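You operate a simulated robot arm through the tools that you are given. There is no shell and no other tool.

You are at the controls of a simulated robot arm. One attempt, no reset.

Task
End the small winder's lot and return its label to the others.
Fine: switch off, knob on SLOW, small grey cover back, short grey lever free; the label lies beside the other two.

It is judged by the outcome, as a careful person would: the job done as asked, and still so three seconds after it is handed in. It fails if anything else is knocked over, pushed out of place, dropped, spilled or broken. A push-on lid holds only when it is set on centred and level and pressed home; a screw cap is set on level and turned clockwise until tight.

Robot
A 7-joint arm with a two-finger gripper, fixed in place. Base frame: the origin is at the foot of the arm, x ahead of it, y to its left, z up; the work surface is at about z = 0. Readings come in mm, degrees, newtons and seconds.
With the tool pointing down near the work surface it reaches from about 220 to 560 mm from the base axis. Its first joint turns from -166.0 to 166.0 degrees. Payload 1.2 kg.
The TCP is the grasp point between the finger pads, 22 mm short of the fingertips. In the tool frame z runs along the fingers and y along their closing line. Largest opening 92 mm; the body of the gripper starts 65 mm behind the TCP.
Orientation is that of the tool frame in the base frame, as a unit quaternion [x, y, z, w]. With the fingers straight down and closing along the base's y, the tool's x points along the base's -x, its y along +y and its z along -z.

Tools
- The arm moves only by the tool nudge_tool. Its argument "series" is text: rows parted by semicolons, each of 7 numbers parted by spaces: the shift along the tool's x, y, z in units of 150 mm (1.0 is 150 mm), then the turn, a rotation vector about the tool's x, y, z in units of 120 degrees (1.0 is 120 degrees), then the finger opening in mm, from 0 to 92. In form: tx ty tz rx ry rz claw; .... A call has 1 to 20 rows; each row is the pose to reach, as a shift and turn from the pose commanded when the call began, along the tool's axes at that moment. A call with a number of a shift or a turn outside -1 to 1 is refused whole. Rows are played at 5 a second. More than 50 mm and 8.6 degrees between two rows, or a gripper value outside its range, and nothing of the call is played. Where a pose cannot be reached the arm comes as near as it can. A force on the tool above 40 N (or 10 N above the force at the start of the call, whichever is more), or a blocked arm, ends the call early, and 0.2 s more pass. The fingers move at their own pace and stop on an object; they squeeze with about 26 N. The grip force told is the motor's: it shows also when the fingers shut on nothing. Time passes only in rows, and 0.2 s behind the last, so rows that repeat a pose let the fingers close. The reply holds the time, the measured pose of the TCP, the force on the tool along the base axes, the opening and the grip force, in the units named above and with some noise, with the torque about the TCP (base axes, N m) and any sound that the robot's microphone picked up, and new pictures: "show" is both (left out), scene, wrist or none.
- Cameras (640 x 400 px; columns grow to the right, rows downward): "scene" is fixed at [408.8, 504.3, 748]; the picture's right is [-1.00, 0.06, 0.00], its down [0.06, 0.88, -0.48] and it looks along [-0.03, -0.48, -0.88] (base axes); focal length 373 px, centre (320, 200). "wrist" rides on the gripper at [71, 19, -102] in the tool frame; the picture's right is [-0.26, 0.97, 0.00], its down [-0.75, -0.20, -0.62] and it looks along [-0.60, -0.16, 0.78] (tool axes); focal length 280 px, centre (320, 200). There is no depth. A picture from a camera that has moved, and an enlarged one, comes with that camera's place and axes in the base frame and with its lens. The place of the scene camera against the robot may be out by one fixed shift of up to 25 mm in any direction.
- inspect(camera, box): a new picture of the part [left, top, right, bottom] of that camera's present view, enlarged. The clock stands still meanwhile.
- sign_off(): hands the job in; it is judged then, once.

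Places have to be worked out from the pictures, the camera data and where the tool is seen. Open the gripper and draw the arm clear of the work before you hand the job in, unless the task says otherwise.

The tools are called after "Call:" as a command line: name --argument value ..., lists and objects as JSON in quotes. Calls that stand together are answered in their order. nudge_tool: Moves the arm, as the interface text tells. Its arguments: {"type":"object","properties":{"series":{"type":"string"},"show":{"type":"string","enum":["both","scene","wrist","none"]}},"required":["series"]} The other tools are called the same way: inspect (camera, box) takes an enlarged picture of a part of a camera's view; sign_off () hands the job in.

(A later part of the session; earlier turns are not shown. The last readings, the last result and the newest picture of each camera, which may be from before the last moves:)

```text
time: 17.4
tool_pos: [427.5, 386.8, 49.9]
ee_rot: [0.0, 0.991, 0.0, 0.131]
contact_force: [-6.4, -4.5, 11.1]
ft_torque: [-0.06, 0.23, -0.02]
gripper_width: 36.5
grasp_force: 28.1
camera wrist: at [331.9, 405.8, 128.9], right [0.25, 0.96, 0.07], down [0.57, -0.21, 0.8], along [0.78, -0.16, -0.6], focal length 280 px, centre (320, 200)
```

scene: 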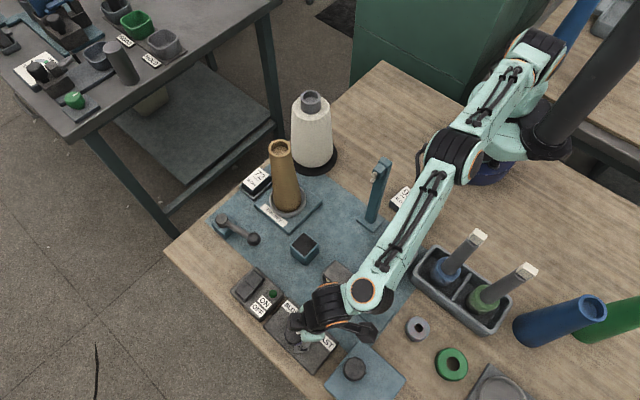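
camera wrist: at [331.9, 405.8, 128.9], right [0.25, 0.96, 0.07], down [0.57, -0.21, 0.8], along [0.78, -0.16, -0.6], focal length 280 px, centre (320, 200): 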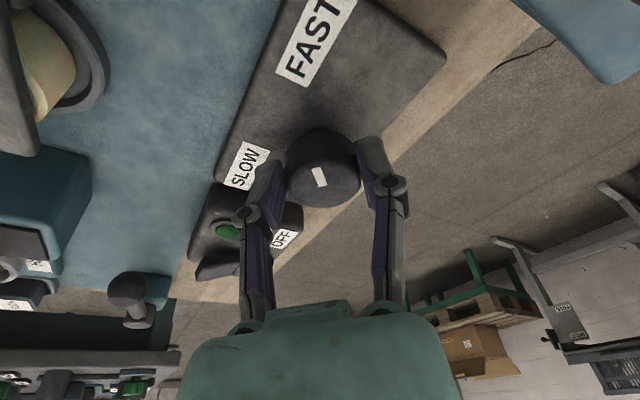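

The knob is gripped at 36.5 mm width. I now turn it counter-clockwise (about the vertical) by 90°, easing up 1 mm to relieve the vertical contact.

Call:
nudge_tool --series "-0.002 -0.0039 -0.0063 -0.01765 0 -0.06586 20; -0.0028 -0.0077 -0.0061 -0.0353 0 -0.1317 20; -0.0041 -0.0113 -0.0058 -0.05295 0 -0.1976 20; -0.0059 -0.0148 -0.0053 -0.0706 0 -0.2634 20; -0.0081 -0.0179 -0.0047 -0.08825 0 -0.3293 20; -0.0108 -0.0207 -0.004 -0.1059 0 -0.3952 20; -0.0139 -0.023 -0.0031 -0.12355 0 -0.461 20; -0.0172 -0.0249 -0.0023 -0.1412 0 -0.5269 20; -0.0206 -0.0262 -0.0013 -0.15885 0 -0.5927 20; -0.0244 -0.0271 -0.0003 -0.1765 0 -0.6586 20; -0.0281 -0.0273 0.0007 -0.1941 0 -0.7244 20" --show "both"

```text
time: 19.5
tool_pos: [434.1, 378.7, 50.4]
ee_rot: [-0.591, 0.796, 0.072, 0.106]
contact_force: [5.7, 2.5, -4.6]
ft_torque: [-0.16, 0.34, -0.05]
gripper_width: 36.7
grasp_force: 28.6
stopped in row 10: the force on the tool passed its limit at 42 N (the readings are from after the stop); the commanded pose is now the measured one
camera wrist: at [387.8, 293.6, 128.3], right [-0.85, 0.52, 0.06], down [0.35, 0.49, 0.8], along [0.39, 0.7, -0.6], focal length 280 px, centre (320, 200)
```

scene: 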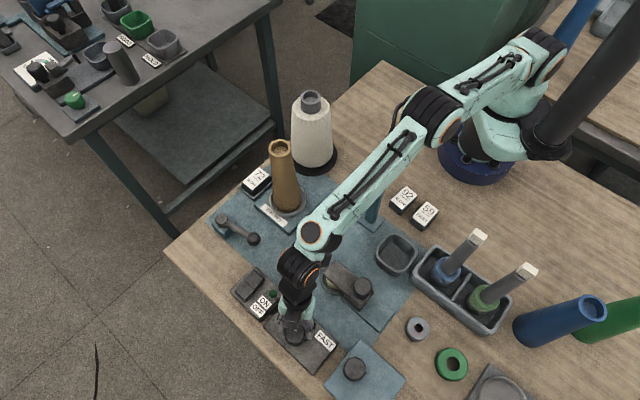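
wrist: 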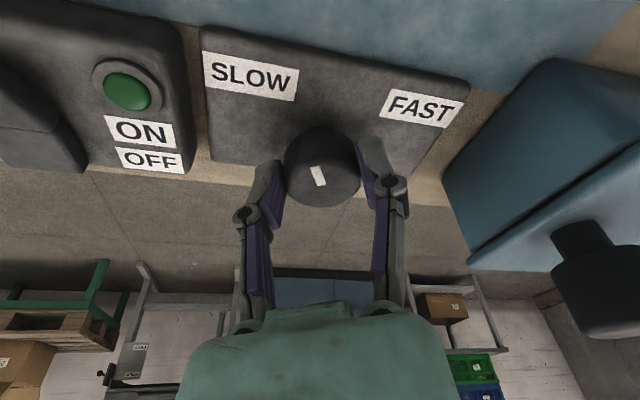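

The turn stopped at about 73° on a force peak. I'll look closely at the pointer before continuing.

Call:
inspect --camera "wrist" --box '[200, 20, 480, 220]'

Call:
inspect --camera "scene" --box '[260, 290, 360, 380]'

```text
2.00 times, centred on (340, 120) of wrist
camera zoom: at [387.8, 293.6, 128.3], right [-0.85, 0.52, 0.06], down [0.35, 0.49, 0.8], along [0.39, 0.7, -0.6], focal length 561 px, centre (280, 360)
```

zoom: 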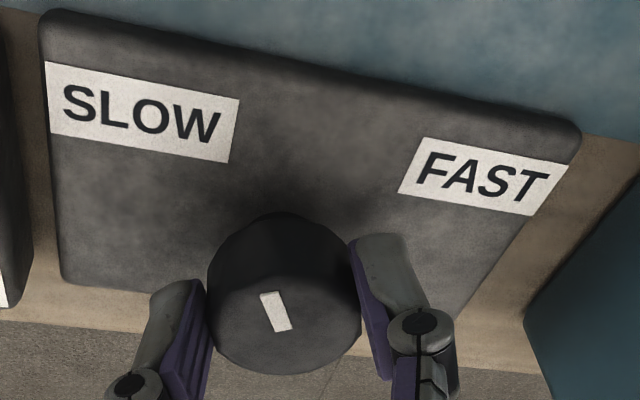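

```text
4.44 times, centred on (310, 335) of scene
camera zoom: at [408.8, 504.3, 748.0], right [-1.0, 0.06, 0.0], down [0.06, 0.88, -0.48], along [-0.03, -0.48, -0.88], focal length 1659 px, centre (364, -400)
```

zoom: 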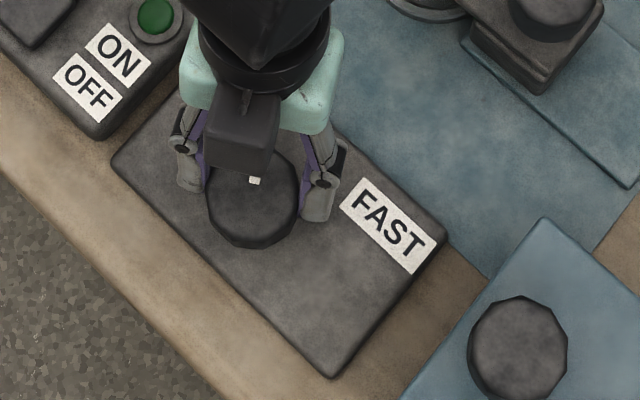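

The pointer has moved most of the way toward SLOW. I open, back off upward a little, and check the true pointer angle.

Call:
nudge_tool --series "0 0 0 0 0 0 45; 0 0 0 0 0 0 65; -0.05 0 -0.19 0 0 0 65; -0.1 0 -0.37 0 0 0 65; 0.1 0 -0.42 0 0 0 65; 0.35 0 -0.42 0 0 0 65; 0.6 0 -0.42 0 0 0 65" --show "both"

```text
time: 21.1
tool_pos: [403.1, 280.3, 88.9]
ee_rot: [-0.592, 0.795, 0.073, 0.108]
contact_force: [-0.3, 0.4, 0.4]
ft_torque: [0.01, 0.0, 0.01]
gripper_width: 65.0
grasp_force: 0.0
camera wrist: at [356.9, 194.0, 168.3], right [-0.85, 0.52, 0.06], down [0.35, 0.49, 0.8], along [0.39, 0.7, -0.6], focal length 280 px, centre (320, 200)
```

scene: 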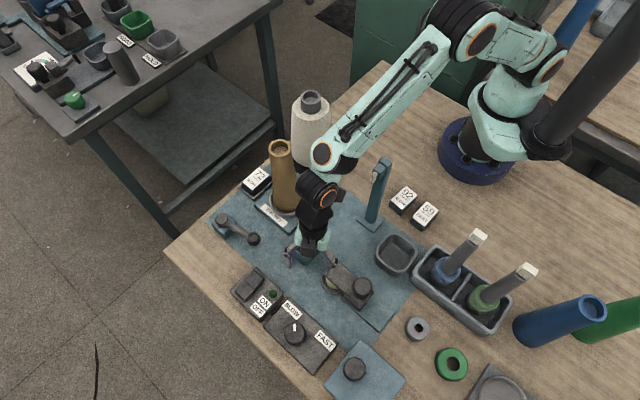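
wrist: 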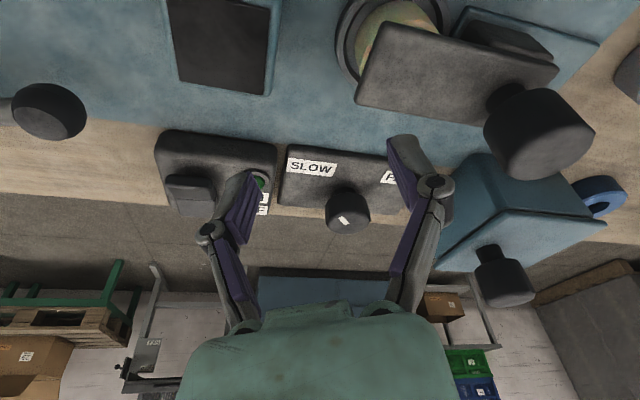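

Call:
inspect --camera "scene" --box '[260, 290, 360, 380]'

Call:
inspect --camera "wrist" --box '[260, 130, 440, 250]'

Call:
inspect --camera "wrist" --box '[320, 0, 640, 200]'

```text
4.44 times, centred on (310, 335) of scene
camera zoom: at [408.8, 504.3, 748.0], right [-1.0, 0.06, 0.0], down [0.06, 0.88, -0.48], along [-0.03, -0.48, -0.88], focal length 1659 px, centre (364, -400)
```

zoom: 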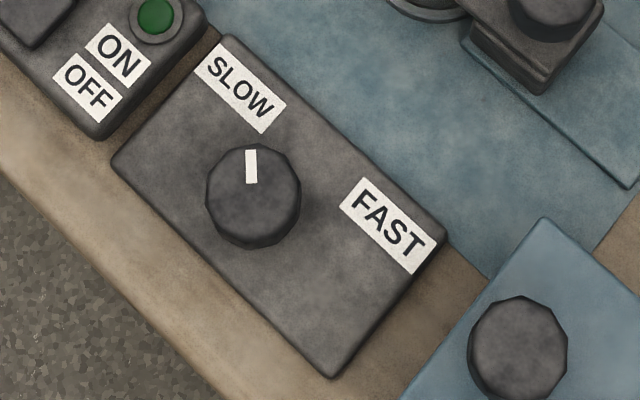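

```text
3.33 times, centred on (350, 190) of wrist
camera zoom: at [356.9, 194.0, 168.3], right [-0.85, 0.52, 0.06], down [0.35, 0.49, 0.8], along [0.39, 0.7, -0.6], focal length 935 px, centre (220, 233)
```

zoom: 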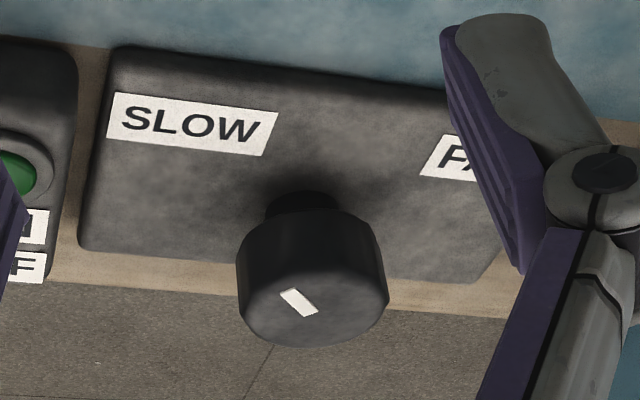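

```text
2.00 times, centred on (480, 100) of wrist
camera zoom: at [356.9, 194.0, 168.3], right [-0.85, 0.52, 0.06], down [0.35, 0.49, 0.8], along [0.39, 0.7, -0.6], focal length 561 px, centre (0, 400)
```

zoom: 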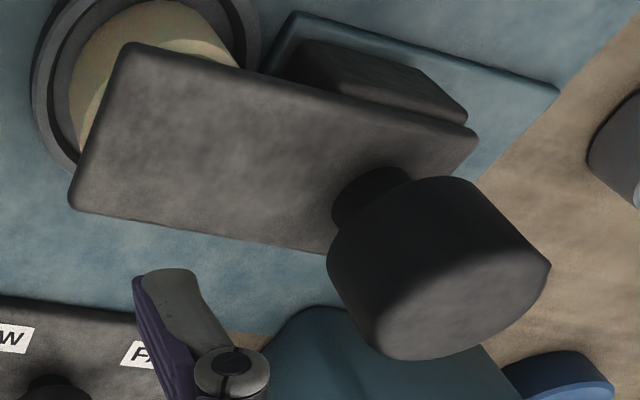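

The pointer now stands at ~269°, the mirror of its FAST position – knob is on SLOW. Next the grey cover on its rail: its knob top is near (308, 322, 86); I rise and come vertically above it with the fingers aligned along the rail.

Call:
nudge_tool --series "-0.0777 0 -0.29 0 0 0 65; -0.1553 0 -0.5795 0 0 0 65; -0.163 0.171 -0.5275 0.0073 0.0307 0.0553 65; -0.1708 0.342 -0.4755 0.0146 0.0614 0.1107 65; -0.1785 0.513 -0.4235 0.0218 0.0921 0.166 65; -0.186 0.684 -0.3715 0.0291 0.1228 0.2213 65" --show "both"

```text
time: 22.5
tool_pos: [310.4, 320.9, 148.1]
ee_rot: [-0.394, 0.919, -0.005, 0.003]
contact_force: [0.0, -0.7, 0.1]
ft_torque: [-0.01, 0.0, 0.01]
gripper_width: 64.8
grasp_force: 0.0
camera wrist: at [246.1, 284.1, 247.7], right [-0.52, 0.86, -0.01], down [0.66, 0.41, 0.63], along [0.54, 0.32, -0.78], focal length 280 px, centre (320, 200)
```

scene: 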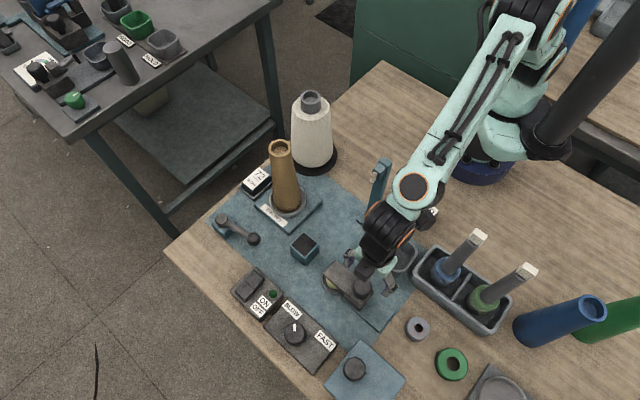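
wrist: 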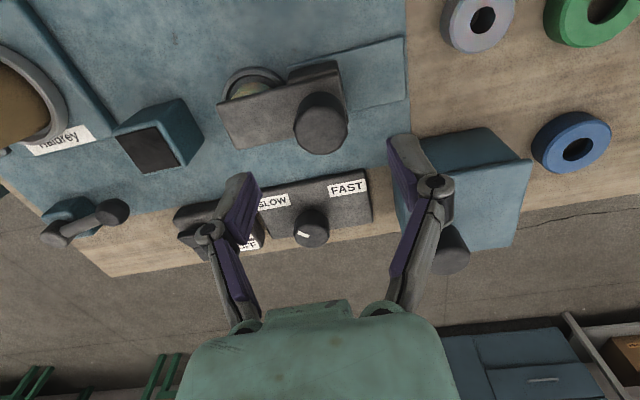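

Call:
inspect --camera "wrist" --box '[200, 20, 440, 180]'

Call:
inspect --camera "scene" --box '[310, 240, 410, 320]'

```text
2.50 times, centred on (320, 100) of wrist
camera zoom: at [246.1, 284.1, 247.7], right [-0.52, 0.86, -0.01], down [0.66, 0.41, 0.63], along [0.54, 0.32, -0.78], focal length 701 px, centre (320, 450)
```

zoom: 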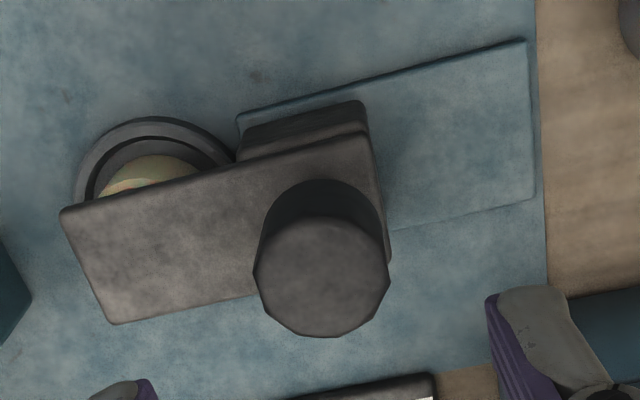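

```text
5.00 times, centred on (360, 280) of scene
camera zoom: at [408.8, 504.3, 748.0], right [-1.0, 0.06, 0.0], down [0.06, 0.88, -0.48], along [-0.03, -0.48, -0.88], focal length 1867 px, centre (120, -200)
```

zoom: 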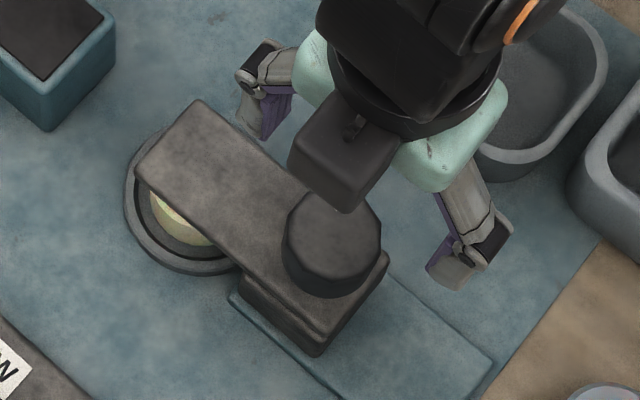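

The cover's knob centre is ≈ (309.5, 323). I descend with open fingers on either side along the rail, then close.

Call:
nudge_tool --series "-0.006 0.014 0.2 0 0 0 65; -0.006 0.014 0.387 0 0 0 65; -0.006 0.014 0.387 0 0 0 40; -0.006 0.014 0.387 0 0 0 25; -0.006 0.014 0.387 0 0 0 25" --show "both"

```text
time: 23.7
tool_pos: [310.7, 323.1, 89.0]
ee_rot: [-0.395, 0.919, -0.005, 0.003]
contact_force: [1.1, -1.6, 2.3]
ft_torque: [0.0, -0.02, -0.09]
gripper_width: 33.4
grasp_force: 28.1
camera wrist: at [246.7, 285.2, 188.9], right [-0.52, 0.85, -0.01], down [0.66, 0.41, 0.63], along [0.54, 0.32, -0.78], focal length 280 px, centre (320, 200)
```

scene: 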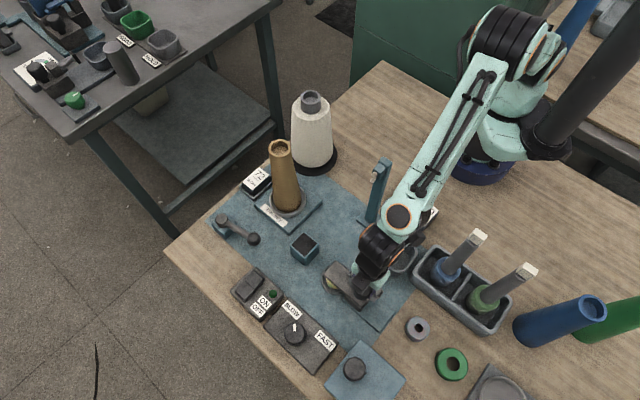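
wrist: 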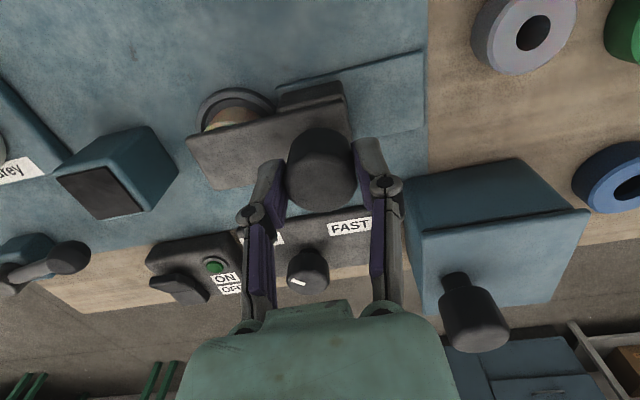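

Knob gripped (33.4 mm). I pull gently along the rail, away from the dish, watching the force.

Call:
nudge_tool --series "0 0.03 0 0 0 0 25; 0 0.06 0 0 0 0 25; 0 0.09 0 0 0 0 25; 0 0.12 0 0 0 0 25" --show "both"

```text
time: 24.7
tool_pos: [296.9, 336.3, 89.1]
ee_rot: [-0.396, 0.918, -0.005, 0.003]
contact_force: [5.4, 2.9, -1.6]
ft_torque: [0.38, -0.42, 0.04]
gripper_width: 33.5
grasp_force: 27.4
camera wrist: at [233.2, 298.5, 189.0], right [-0.52, 0.85, -0.01], down [0.66, 0.41, 0.63], along [0.54, 0.32, -0.78], focal length 280 px, centre (320, 200)
```

scene: 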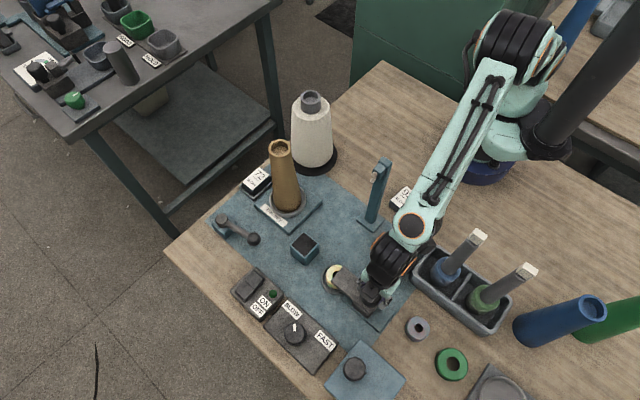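
wrist: 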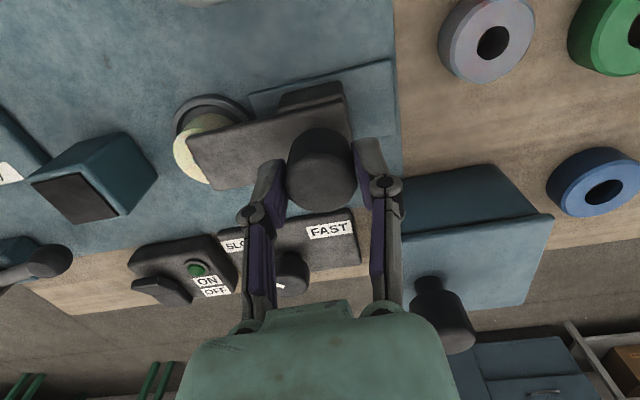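

The cover slides on its rail and uncovers the dish. I keep pulling until it meets its end stop.

Call:
nudge_tool --series "0 0.035 0 0 0 0 25; 0 0.07 0 0 0 0 25; 0 0.105 0 0 0 0 25; 0 0.14 0 0 0 0 25; 0 0.175 0 0 0 0 25; 0 0.21 0 0 0 0 25; 0 0.245 0 0 0 0 25; 0 0.28 0 0 0 0 25; 0 0.31 0 0 0 0 25" --show "both"

```text
time: 26.4
tool_pos: [275.7, 357.2, 88.9]
ee_rot: [-0.385, 0.923, -0.012, 0.003]
contact_force: [1.9, -4.8, 2.4]
ft_torque: [0.15, 0.07, 0.13]
gripper_width: 33.6
grasp_force: 27.9
stopped in row 8: the force on the tool passed its limit at 45 N (the readings are from after the stop); the commanded pose is now the measured one
camera wrist: at [209.2, 321.5, 189.9], right [-0.5, 0.87, -0.03], down [0.66, 0.4, 0.63], along [0.55, 0.3, -0.78], focal length 280 px, centre (320, 200)
```

scene: 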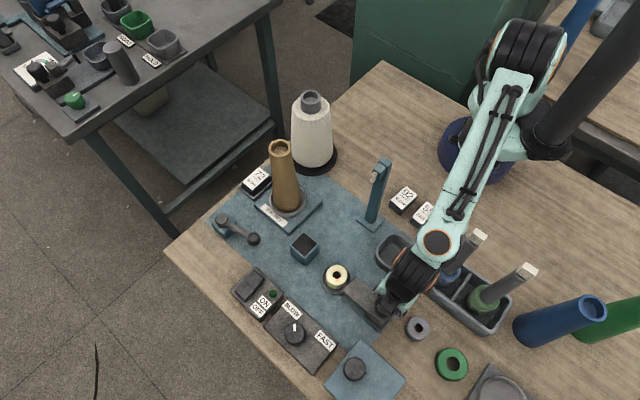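
wrist: 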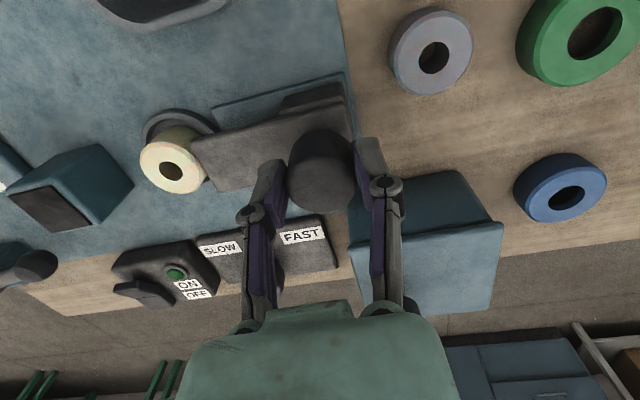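

The cover travelled about 49 mm and hit a firm stop; the dish is now uncovered. I check closely that it is at its rail end and nothing else was touched.

Call:
inspect --camera "scene" --box '[310, 220, 500, 350]'

Call:
inspect --camera "wrist" --box '[120, 50, 400, 220]'

```text
3.08 times, centred on (405, 285) of scene
camera zoom: at [408.8, 504.3, 748.0], right [-1.0, 0.06, 0.0], down [0.06, 0.88, -0.48], along [-0.03, -0.48, -0.88], focal length 1149 px, centre (58, -62)
```

zoom: 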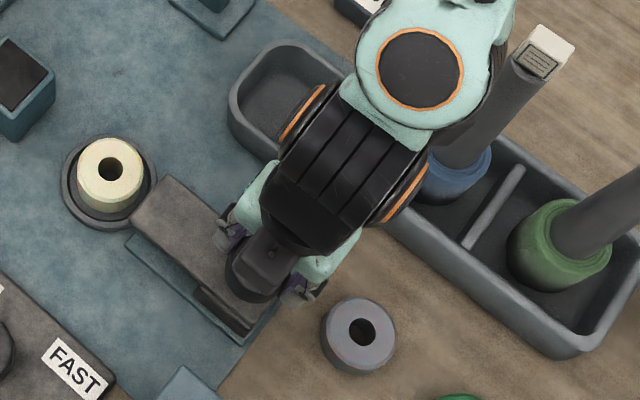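

```text
2.29 times, centred on (260, 135) of wrist
camera zoom: at [209.2, 321.5, 189.9], right [-0.5, 0.87, -0.03], down [0.66, 0.4, 0.63], along [0.55, 0.3, -0.78], focal length 641 px, centre (457, 349)
```

zoom: 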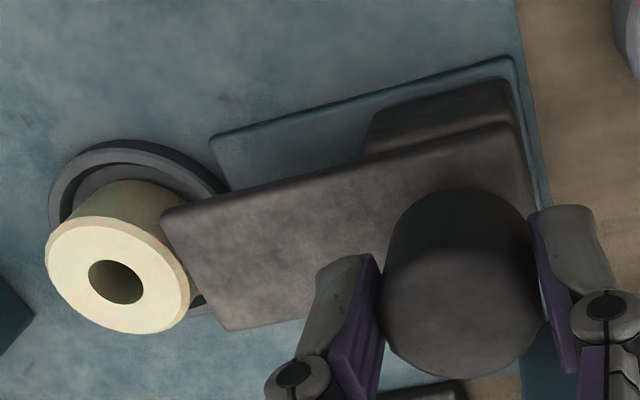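

The cover's block sits flush at the rail's far end – fully back. I release, rise straight up, and move over toward the lever for a close look, returning the yaw to zero.

Call:
nudge_tool --series "0 0 0 0 0 0 45; 0 0 0 0 0 0 58; 0 0 -0.3 0 0 0 58; 0 0 -0.6 0 0 0 58; -0.009 -0.149 -0.585 -0.002 0.0005 0.0629 58; -0.017 -0.299 -0.57 -0.0039 0.001 0.1258 58; -0.026 -0.448 -0.555 -0.0059 0.0015 0.1887 58; -0.035 -0.597 -0.54 -0.0079 0.002 0.2515 58; -0.043 -0.747 -0.525 -0.0098 0.0025 0.3144 58; -0.052 -0.896 -0.51 -0.0118 0.003 0.3773 58" --show "both"

```text
time: 28.6
tool_pos: [373.3, 270.1, 169.5]
ee_rot: [0.001, 1.0, 0.001, 0.001]
contact_force: [0.2, -0.1, 0.1]
ft_torque: [0.01, 0.0, 0.01]
gripper_width: 57.9
grasp_force: 0.0
camera wrist: at [302.2, 289.4, 270.3], right [0.26, 0.96, 0.0], down [0.75, -0.21, 0.63], along [0.6, -0.16, -0.78], focal length 280 px, centre (320, 200)
```

scene: 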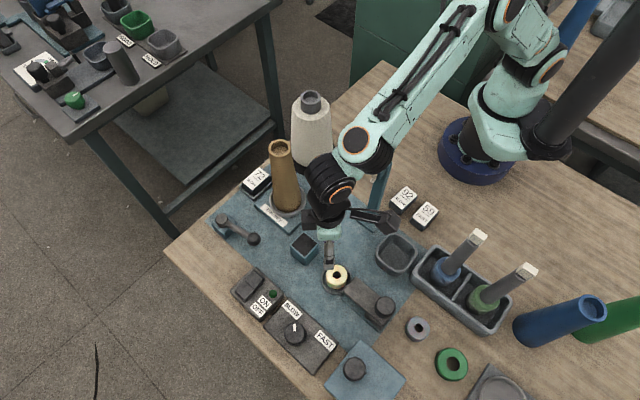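
wrist: 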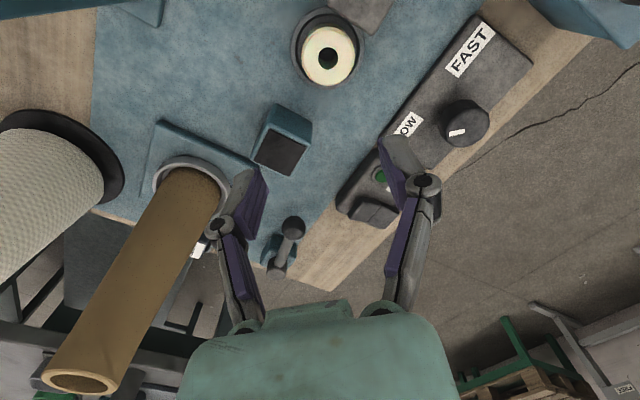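

Cover stays back. I close the fingers and move nearer the lever for a clear view of it.

Call:
nudge_tool --series "-0.17 -0.05 0.05 0 0 0 20; -0.333 -0.1 0.1 0 0 0 0; -0.4 -0.1 0.1 0 0 0 0" --show "wrist"

```text
time: 29.4
tool_pos: [435.2, 251.8, 155.4]
ee_rot: [0.0, 1.0, 0.001, 0.001]
contact_force: [-1.0, 0.5, 0.4]
ft_torque: [-0.02, 0.02, -0.02]
gripper_width: 0.0
grasp_force: 26.2
camera wrist: at [362.7, 271.4, 256.5], right [0.26, 0.97, 0.0], down [0.75, -0.2, 0.63], along [0.6, -0.16, -0.78], focal length 280 px, centre (320, 200)
```

wrist: 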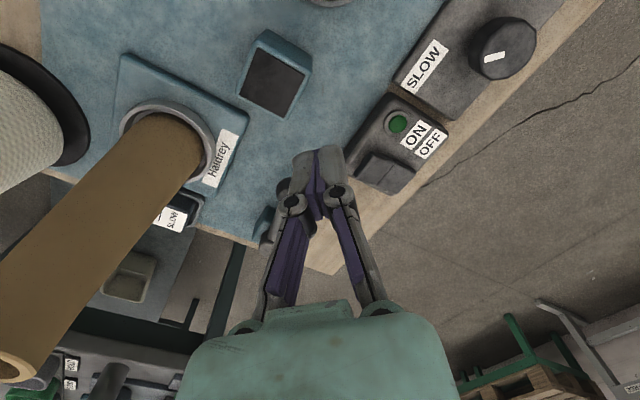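

The fingers hide the lever; I step sideways in +y to clear the line of sight.

Call:
nudge_tool --series "0 0.25 0 0 0 0 0; 0.05 0.5 0 0 0 0 0" --show "both"

Call:
inspect --camera "wrist" --box '[150, 150, 330, 300]'

Call:
inspect --camera "scene" --box '[200, 190, 290, 260]'

```text
time: 30.0
tool_pos: [428.9, 328.4, 158.3]
ee_rot: [0.0, 1.0, 0.001, 0.001]
contact_force: [-0.4, -0.2, -0.4]
ft_torque: [-0.03, -0.01, 0.02]
gripper_width: 0.0
grasp_force: 26.3
camera wrist: at [357.4, 346.8, 258.8], right [0.26, 0.97, 0.0], down [0.75, -0.21, 0.63], along [0.6, -0.16, -0.78], focal length 280 px, centre (320, 200)
```

scene: 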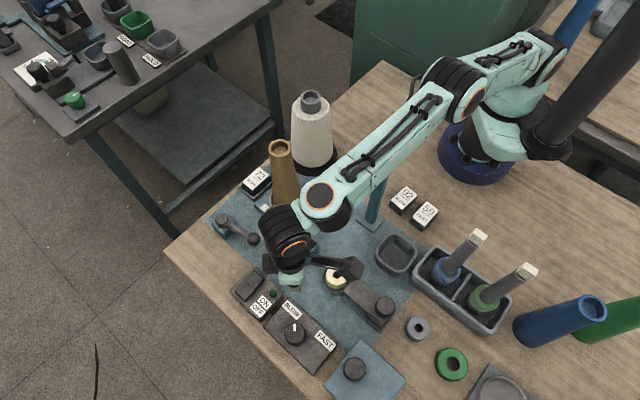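
wrist: 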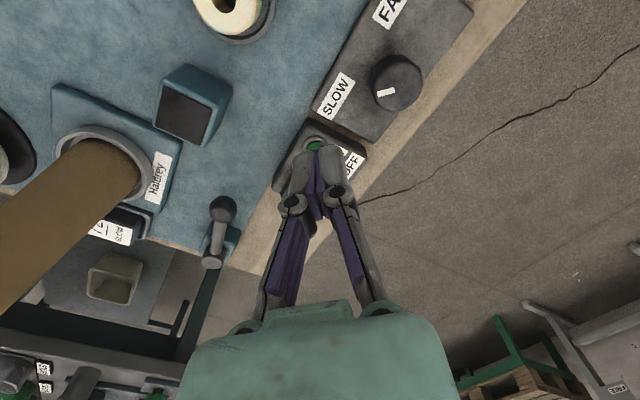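

```text
2.67 times, centred on (240, 225) of wrist
camera zoom: at [357.4, 346.8, 258.8], right [0.26, 0.97, 0.0], down [0.75, -0.21, 0.63], along [0.6, -0.16, -0.78], focal length 748 px, centre (533, 133)
```

zoom: 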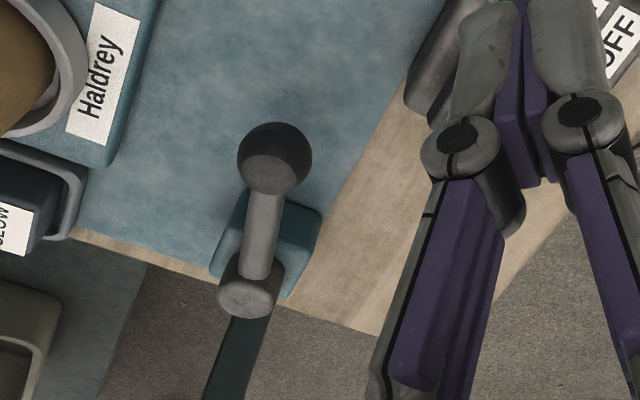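

```text
5.71 times, centred on (245, 225) of scene
camera zoom: at [408.8, 504.3, 748.0], right [-1.0, 0.06, 0.0], down [0.06, 0.88, -0.48], along [-0.03, -0.48, -0.88], focal length 2133 px, centre (749, 57)
```

zoom: 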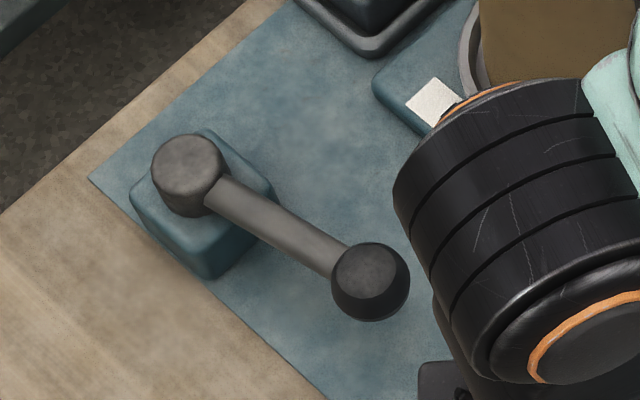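

The lever hub is ≈ (577,158), ball ≈ (511,203,42), arm about 9° off the bench axis and no marks. I'll take hold of the ball and feel which way it is free to move: first hover above it, closing line across the arm.

Call:
nudge_tool --series "-0.0912 -0.1393 0.0422 0 0 0.0625 30; -0.1823 -0.2787 0.0843 0 0 0.125 50; -0.2735 -0.418 0.1265 0 0 0.1875 50; -0.3647 -0.5573 0.1687 0 0 0.25 50; -0.4558 -0.6967 0.2108 0 0 0.3125 50; -0.547 -0.836 0.253 0 0 0.375 50" --show "both"

```text
time: 31.4
tool_pos: [506.9, 204.5, 117.7]
ee_rot: [0.383, 0.924, 0.0, 0.001]
contact_force: [-0.7, 0.2, 0.9]
ft_torque: [0.0, -0.02, -0.01]
gripper_width: 50.0
grasp_force: 0.0
camera wrist: at [469.6, 268.8, 217.6], right [0.87, 0.5, 0.0], down [0.39, -0.68, 0.62], along [0.31, -0.54, -0.78], focal length 280 px, centre (320, 200)
```

scene: 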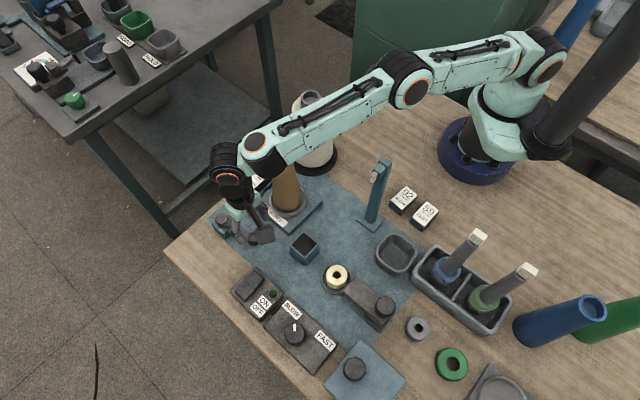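
wrist: 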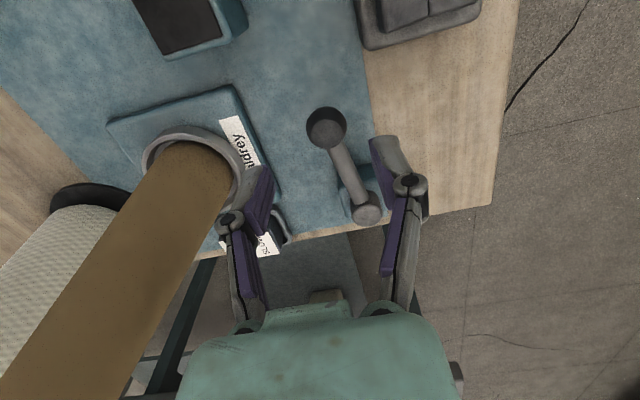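

The ball is centred between the open fingers (ball ≈ (513,203)). I descend and close on it.

Call:
nudge_tool --series "-0.0335 0.0193 0.15 0 0 0 50; -0.0335 0.0193 0.3 0 0 0 50; -0.0335 0.0193 0.451 0 0 0 50" --show "both"

```text
time: 32.2
tool_pos: [514.7, 205.3, 47.0]
ee_rot: [0.382, 0.924, 0.001, 0.001]
contact_force: [0.6, 0.2, 0.0]
ft_torque: [0.01, 0.01, 0.01]
gripper_width: 49.8
grasp_force: 0.2
camera wrist: at [477.4, 268.4, 148.5], right [0.87, 0.5, 0.0], down [0.39, -0.68, 0.62], along [0.31, -0.54, -0.78], focal length 280 px, centre (320, 200)
```

scene: 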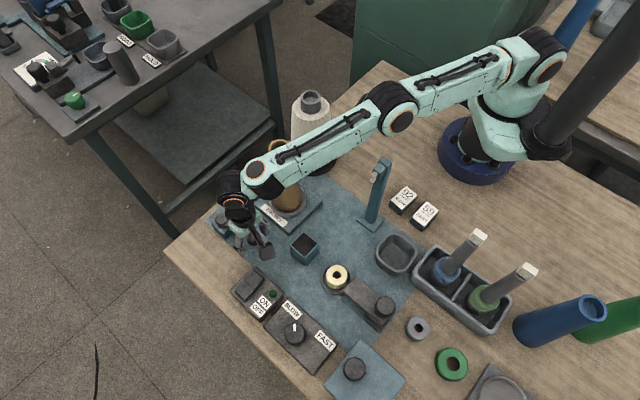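
wrist: 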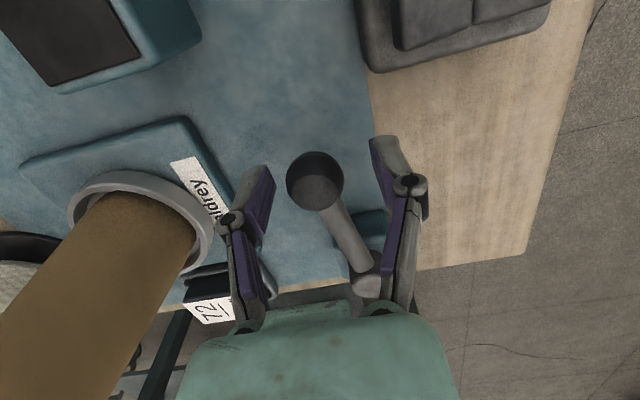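

Call:
inspect --camera "scene" --box '[190, 110, 340, 270]'

```text
2.50 times, centred on (265, 190) of scene
camera zoom: at [408.8, 504.3, 748.0], right [-1.0, 0.06, 0.0], down [0.06, 0.88, -0.48], along [-0.03, -0.48, -0.88], focal length 933 px, centre (458, 225)
```

zoom: 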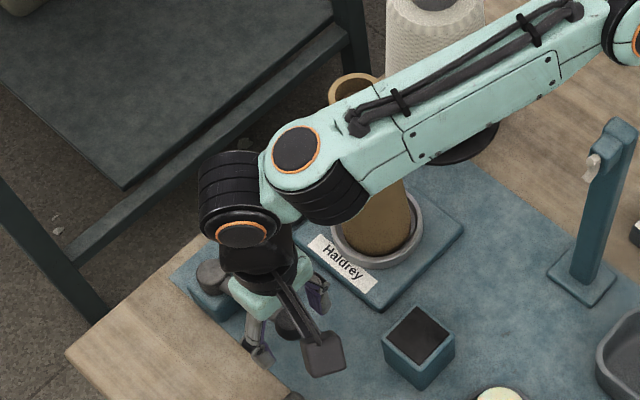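

The spool cone is clear of the arm. I close on the ball and then nudge it a little outward (+tool y) to feel the resistance.

Call:
nudge_tool --series "0 0 0 0 0 0 35; 0 0 0 0 0 0 15; 0 0 0 0 0 0 15" --show "wrist"

Call:
nudge_tool --series "0 0.02 0 0 0 0 15; 0 0.04 0 0 0 0 15; 0 0.06 0 0 0 0 15; 0 0.06 0 0 0 0 15" --show "wrist"

```text
time: 33.0
tool_pos: [515.1, 206.6, 47.0]
ee_rot: [0.383, 0.924, 0.001, 0.0]
contact_force: [0.7, 0.5, 1.0]
ft_torque: [0.02, -0.03, 0.07]
gripper_width: 28.9
grasp_force: 28.1
camera wrist: at [477.2, 268.5, 148.6], right [0.87, 0.5, 0.0], down [0.39, -0.68, 0.62], along [0.31, -0.54, -0.78], focal length 280 px, centre (320, 200)
```

wrist: 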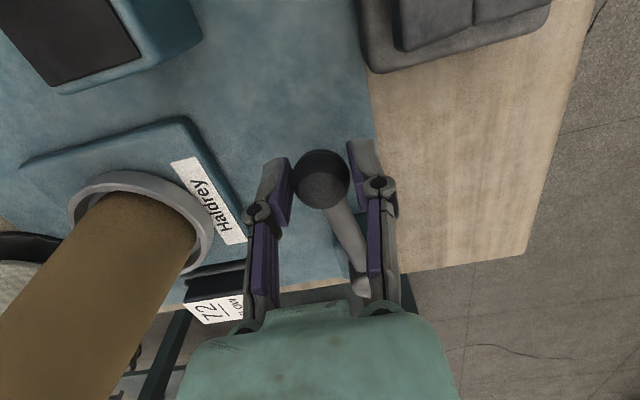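

```text
time: 34.0
tool_pos: [518.8, 209.7, 48.2]
ee_rot: [0.381, 0.925, 0.001, 0.0]
contact_force: [-8.3, 4.2, -10.7]
ft_torque: [0.16, 0.18, -0.15]
gripper_width: 28.9
grasp_force: 27.8
camera wrist: at [482.6, 273.0, 148.7], right [0.87, 0.5, 0.0], down [0.39, -0.68, 0.62], along [0.31, -0.54, -0.78], focal length 280 px, centre (320, 200)
```

wrist: 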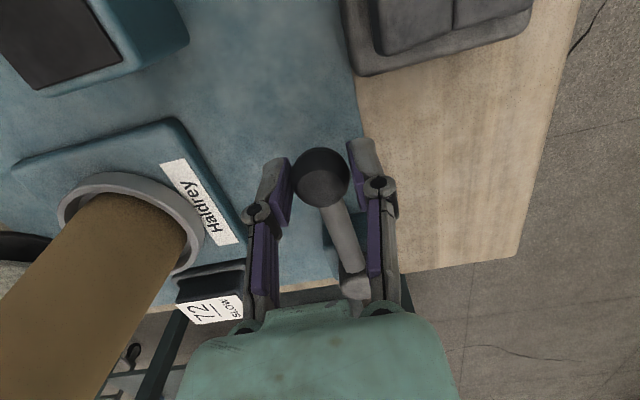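

Outward it moved with little resistance. I now go back and test the inward direction by the same amount.

Call:
nudge_tool --series "0 -0.03 0 0 0 0 15; 0 -0.06 0 0 0 0 15; 0 -0.09 0 0 0 0 15; 0 -0.12 0 0 0 0 15; 0 -0.12 0 0 0 0 15" --show "wrist"

```text
time: 34.9
tool_pos: [513.9, 201.4, 50.0]
ee_rot: [0.381, 0.925, 0.006, 0.006]
contact_force: [9.4, 6.4, -7.4]
ft_torque: [0.24, 0.04, -0.17]
gripper_width: 29.0
grasp_force: 28.6
stopped in row 4: the force on the tool passed its limit at 45 N (the readings are from after the stop); the commanded pose is now the measured one
camera wrist: at [474.8, 264.0, 149.8], right [0.87, 0.5, 0.02], down [0.38, -0.68, 0.63], along [0.32, -0.54, -0.78], focal length 280 px, centre (320, 200)
```

wrist: 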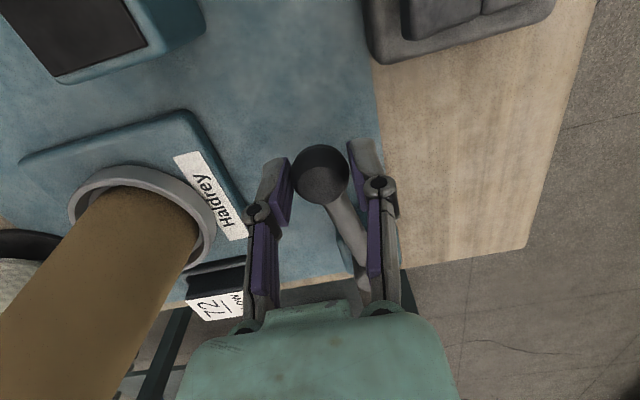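

Inward it is blocked hard (45 N), so the lever sits at its engaged stop and frees outward, toward the front edge. I release the ball, rise, turn the yaw to 0 and close the fingers to use them as a pusher from the inner side.

Call:
nudge_tool --series "0 0 0 0 0 0 35; 0 0 0 0 0 0 52; 0 0 -0.2 0 0 0 52; 0 0 -0.367 0 0 0 52; -0.0157 -0.033 -0.367 0.001 0.001 -0.0622 30; -0.0313 -0.066 -0.367 0.002 0.002 -0.1243 0; -0.047 -0.099 -0.367 0.003 0.003 -0.1865 0; -0.0627 -0.132 -0.367 0.0039 0.0039 -0.2487 0; -0.0783 -0.165 -0.367 0.0049 0.0049 -0.3108 0; -0.094 -0.198 -0.367 0.0059 0.0059 -0.373 0" --show "both"

```text
time: 37.1
tool_pos: [503.1, 169.5, 104.1]
ee_rot: [0.0, 1.0, 0.0, -0.001]
contact_force: [-0.3, -0.1, -0.4]
ft_torque: [0.01, -0.01, -0.02]
gripper_width: 0.0
grasp_force: 25.6
camera wrist: at [430.8, 187.8, 204.1], right [0.26, 0.97, 0.0], down [0.75, -0.2, 0.62], along [0.6, -0.16, -0.78], focal length 280 px, centre (320, 200)
```

scene: 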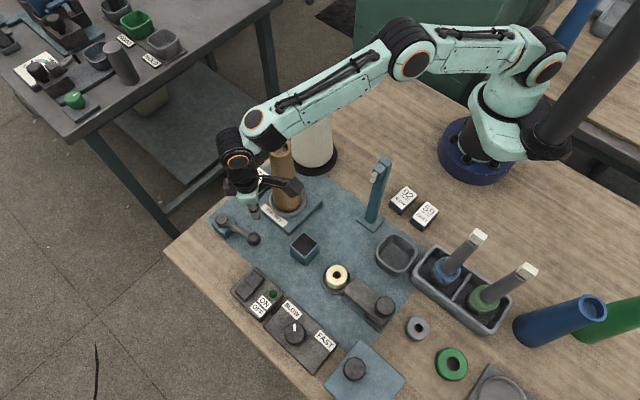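
wrist: 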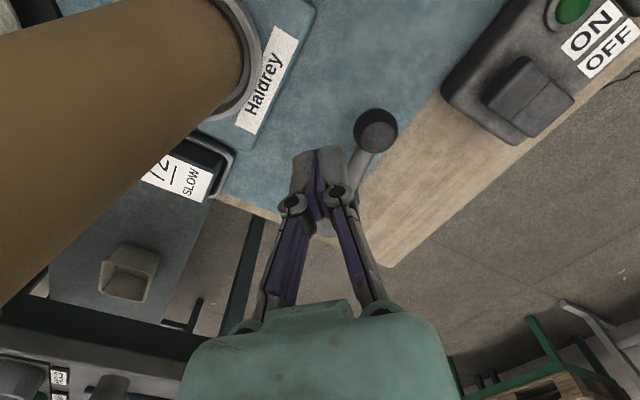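

The lever is where it was; the closed fingertips are inside of it. I descend there and begin pushing the arm outward close to the ball.

Call:
nudge_tool --series "0 0 0.17 0 0 0 0; 0 0 0.327 0 0 0 0; -0.05 0.033 0.327 0 0 0 0; -0.0907 0.066 0.327 0 0 0 0; -0.108 0.103 0.327 0 0 0 0; -0.1253 0.14 0.327 0 0 0 0" --show "both"

```text
time: 38.5
tool_pos: [520.2, 190.0, 55.0]
ee_rot: [0.001, 1.0, -0.001, -0.001]
contact_force: [0.6, -1.3, -0.4]
ft_torque: [-0.01, -0.01, -0.03]
gripper_width: 0.2
grasp_force: 26.3
camera wrist: at [448.7, 209.4, 154.7], right [0.26, 0.96, 0.0], down [0.75, -0.2, 0.62], along [0.6, -0.17, -0.78], focal length 280 px, centre (320, 200)
```

scene: 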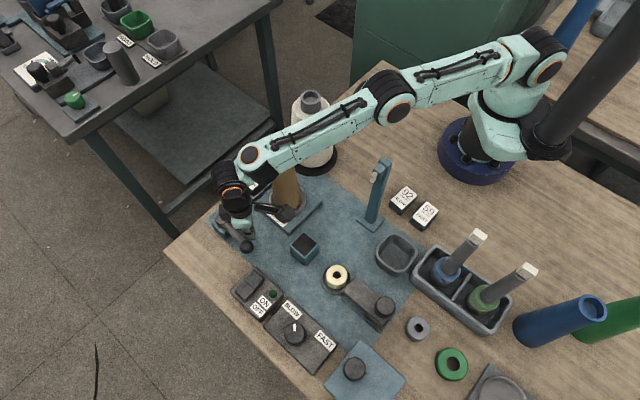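
wrist: 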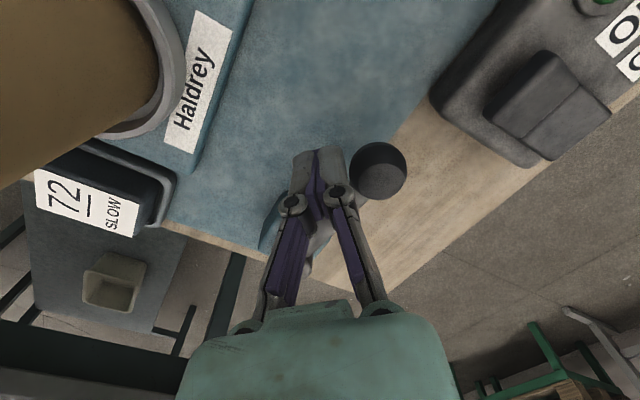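

The lever arm is swinging (now about 131° azimuth). I continue along its arc, tilting the tool progressively to keep within reach.

Call:
nudge_tool --series "-0.0247 0.062 0.0147 0 -0.0667 0 0; -0.068 0.114 0.0167 0 -0.1 0 0; -0.1173 0.1567 0.02 0 -0.1417 0 0; -0.1733 0.1873 0.024 0 -0.1833 0 0; -0.236 0.206 0.028 0 -0.2167 0 0" --show "both"

```text
time: 39.7
tool_pos: [556.4, 219.4, 51.5]
ee_rot: [0.001, 0.974, 0.0, 0.225]
contact_force: [-0.5, -0.6, -0.3]
ft_torque: [0.01, 0.0, -0.01]
gripper_width: 0.1
grasp_force: 25.9
camera wrist: at [447.3, 239.4, 111.5], right [0.24, 0.96, 0.11], down [0.4, -0.2, 0.89], along [0.88, -0.17, -0.44], focal length 280 px, centre (320, 200)
```

scene: 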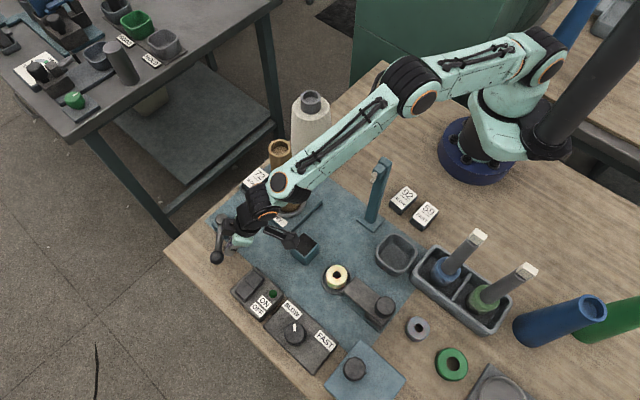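
wrist: 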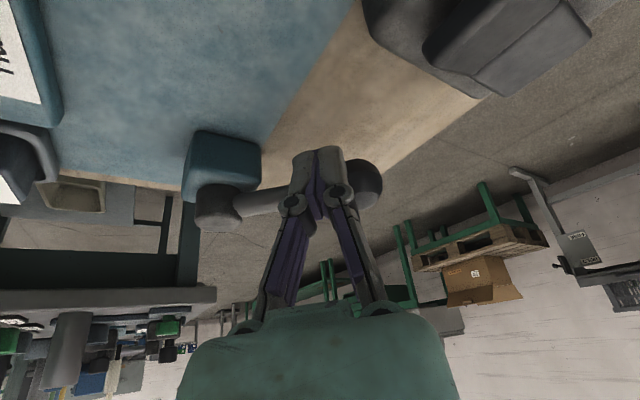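

The lever points to ~85° now and still moves freely. I continue the arc in smaller steps until it meets a stop.

Call:
nudge_tool --series "-0.0288 0.0027 0.0163 0 -0.0125 0 0; -0.0576 0.0053 0.0325 0 -0.025 0 0; -0.0888 0.002 0.0489 0 -0.0334 0 0; -0.12 -0.0013 0.0653 0 -0.0417 0 0" --show "both"

```text
time: 40.7
tool_pos: [573.3, 221.8, 46.7]
ee_rot: [-0.001, 0.965, -0.002, 0.261]
contact_force: [-33.1, -2.6, 0.7]
ft_torque: [-0.04, 0.46, 0.29]
gripper_width: 0.1
grasp_force: 25.4
camera wrist: at [458.6, 241.0, 98.2], right [0.22, 0.97, 0.13], down [0.34, -0.2, 0.92], along [0.91, -0.16, -0.37], focal length 280 px, centre (320, 200)
```

scene: 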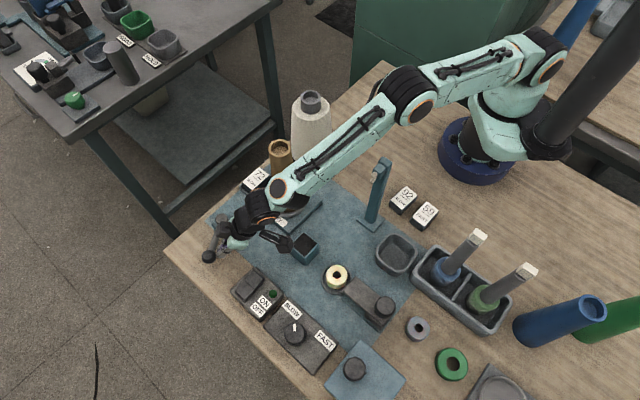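
wrist: 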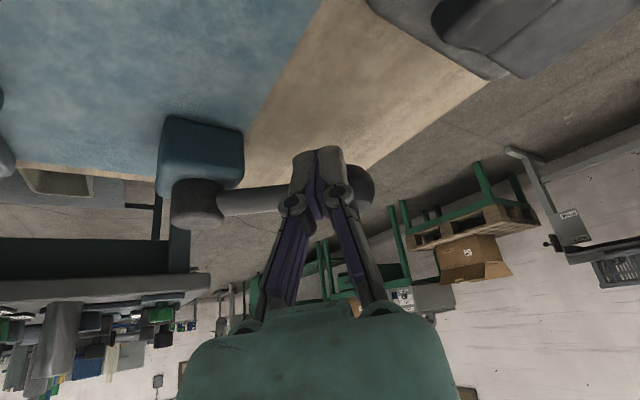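

A firm 33 N resistance – the lever seems to have reached its outer stop. I back the tool off inward and up, then check the lever.

Call:
nudge_tool --series "0.08 0 -0.02 0 0 0 0; 0.15 0 -0.1 0 0 0 0; 0.2 0 -0.35 0 0.04 0 0; 0.2 0 -0.6 0 0.1 0 0" --show "both"

Call:
inspect --camera "scene" --box '[180, 190, 290, 280]'

```text
time: 41.7
tool_pos: [504.2, 222.5, 113.4]
ee_rot: [0.0, 0.987, -0.001, 0.163]
contact_force: [0.1, -0.4, 0.7]
ft_torque: [0.01, -0.02, -0.02]
gripper_width: 0.0
grasp_force: 26.2
camera wrist: at [402.9, 240.9, 185.2], right [0.25, 0.96, 0.08], down [0.51, -0.2, 0.84], along [0.82, -0.17, -0.54], focal length 280 px, centre (320, 200)
```

scene: 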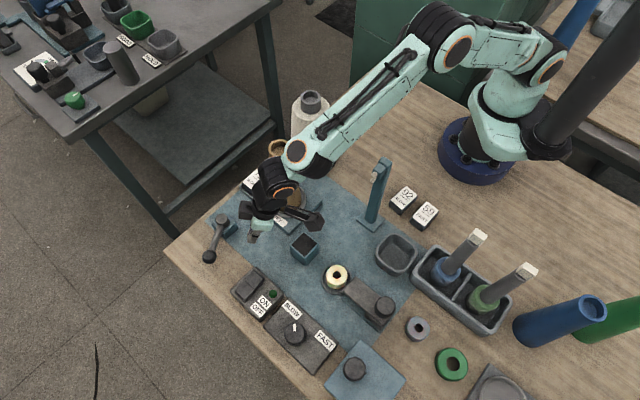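
wrist: 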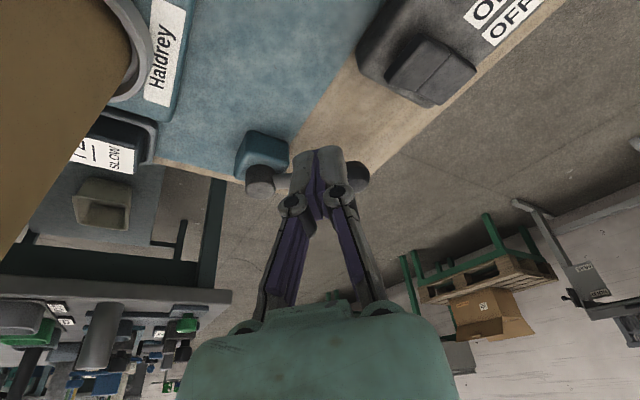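

```text
4.44 times, centred on (235, 235) of scene
camera zoom: at [408.8, 504.3, 748.0], right [-1.0, 0.06, 0.0], down [0.06, 0.88, -0.48], along [-0.03, -0.48, -0.88], focal length 1659 px, centre (698, 44)
```

zoom: 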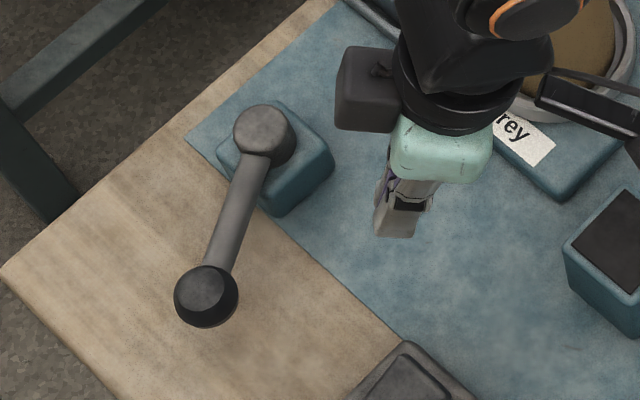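

The lever now points outward at its outer stop (~69° azimuth), clear of the winder: free. Next is the "72 SLOW" label; I enlarge it from both cameras to work out its place and size.

Call:
inspect --camera "wrist" --box '[20, 80, 220, 230]'

Call:
inspect --camera "scene" --box '[220, 150, 300, 220]'

Call:
inspect --camera "scene" --box '[360, 170, 460, 240]'

```text
2.67 times, centred on (120, 155) of wrist
camera zoom: at [402.9, 240.9, 185.2], right [0.25, 0.96, 0.08], down [0.51, -0.2, 0.84], along [0.82, -0.17, -0.54], focal length 748 px, centre (853, 320)
```

zoom: 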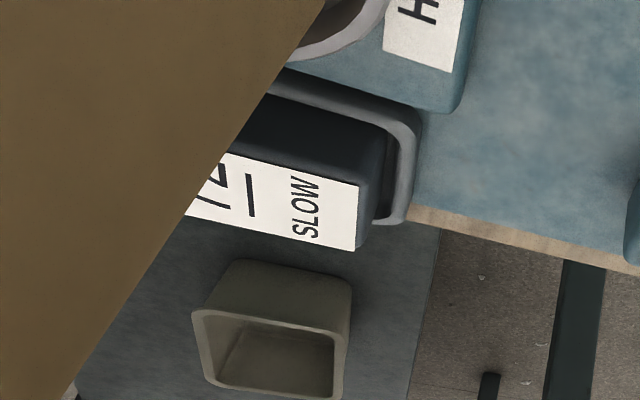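

```text
5.71 times, centred on (260, 185) of scene
camera zoom: at [408.8, 504.3, 748.0], right [-1.0, 0.06, 0.0], down [0.06, 0.88, -0.48], along [-0.03, -0.48, -0.88], focal length 2133 px, centre (663, 286)
```

zoom: 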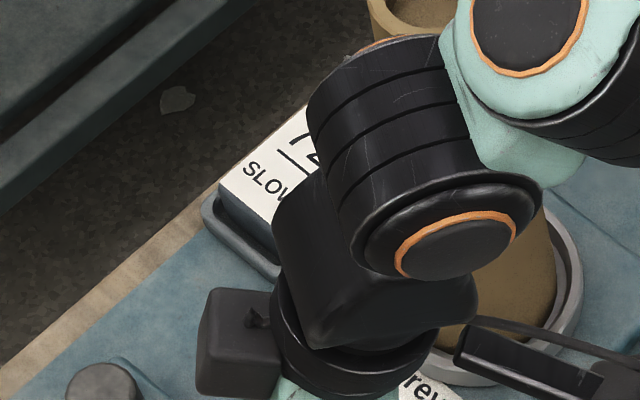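

```text
5.71 times, centred on (410, 205) of scene
camera zoom: at [408.8, 504.3, 748.0], right [-1.0, 0.06, 0.0], down [0.06, 0.88, -0.48], along [-0.03, -0.48, -0.88], focal length 2133 px, centre (-194, 171)
```

zoom: 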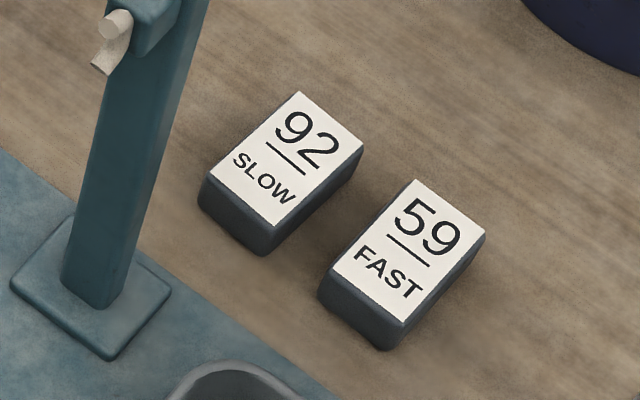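

The label block is about 36 x 49 mm, aligned with the bench, sitting in a small tray near (511, 48). To get there without touching the spindle cone I rise to about z 260, bring the tool vertical, then travel above everything.

Call:
nudge_tool --series "-0.08 0 -0.237 0 0.052 0 0; -0.161 0 -0.473 0 0.104 0 0; -0.242 0 -0.71 0 0.157 0 0; -0.3223 0 -0.9466 0 0.157 0 0; -0.3223 -0.2 -0.9466 0 0.157 0 0" --show "none"

```text
time: 42.9
tool_pos: [502.3, 190.3, 262.2]
ee_rot: [0.0, 1.0, -0.002, 0.0]
contact_force: [-0.1, -0.1, -0.8]
ft_torque: [0.02, -0.03, 0.02]
gripper_width: 0.0
grasp_force: 26.2
out of reach, approached as far as the arm can: row 4
```

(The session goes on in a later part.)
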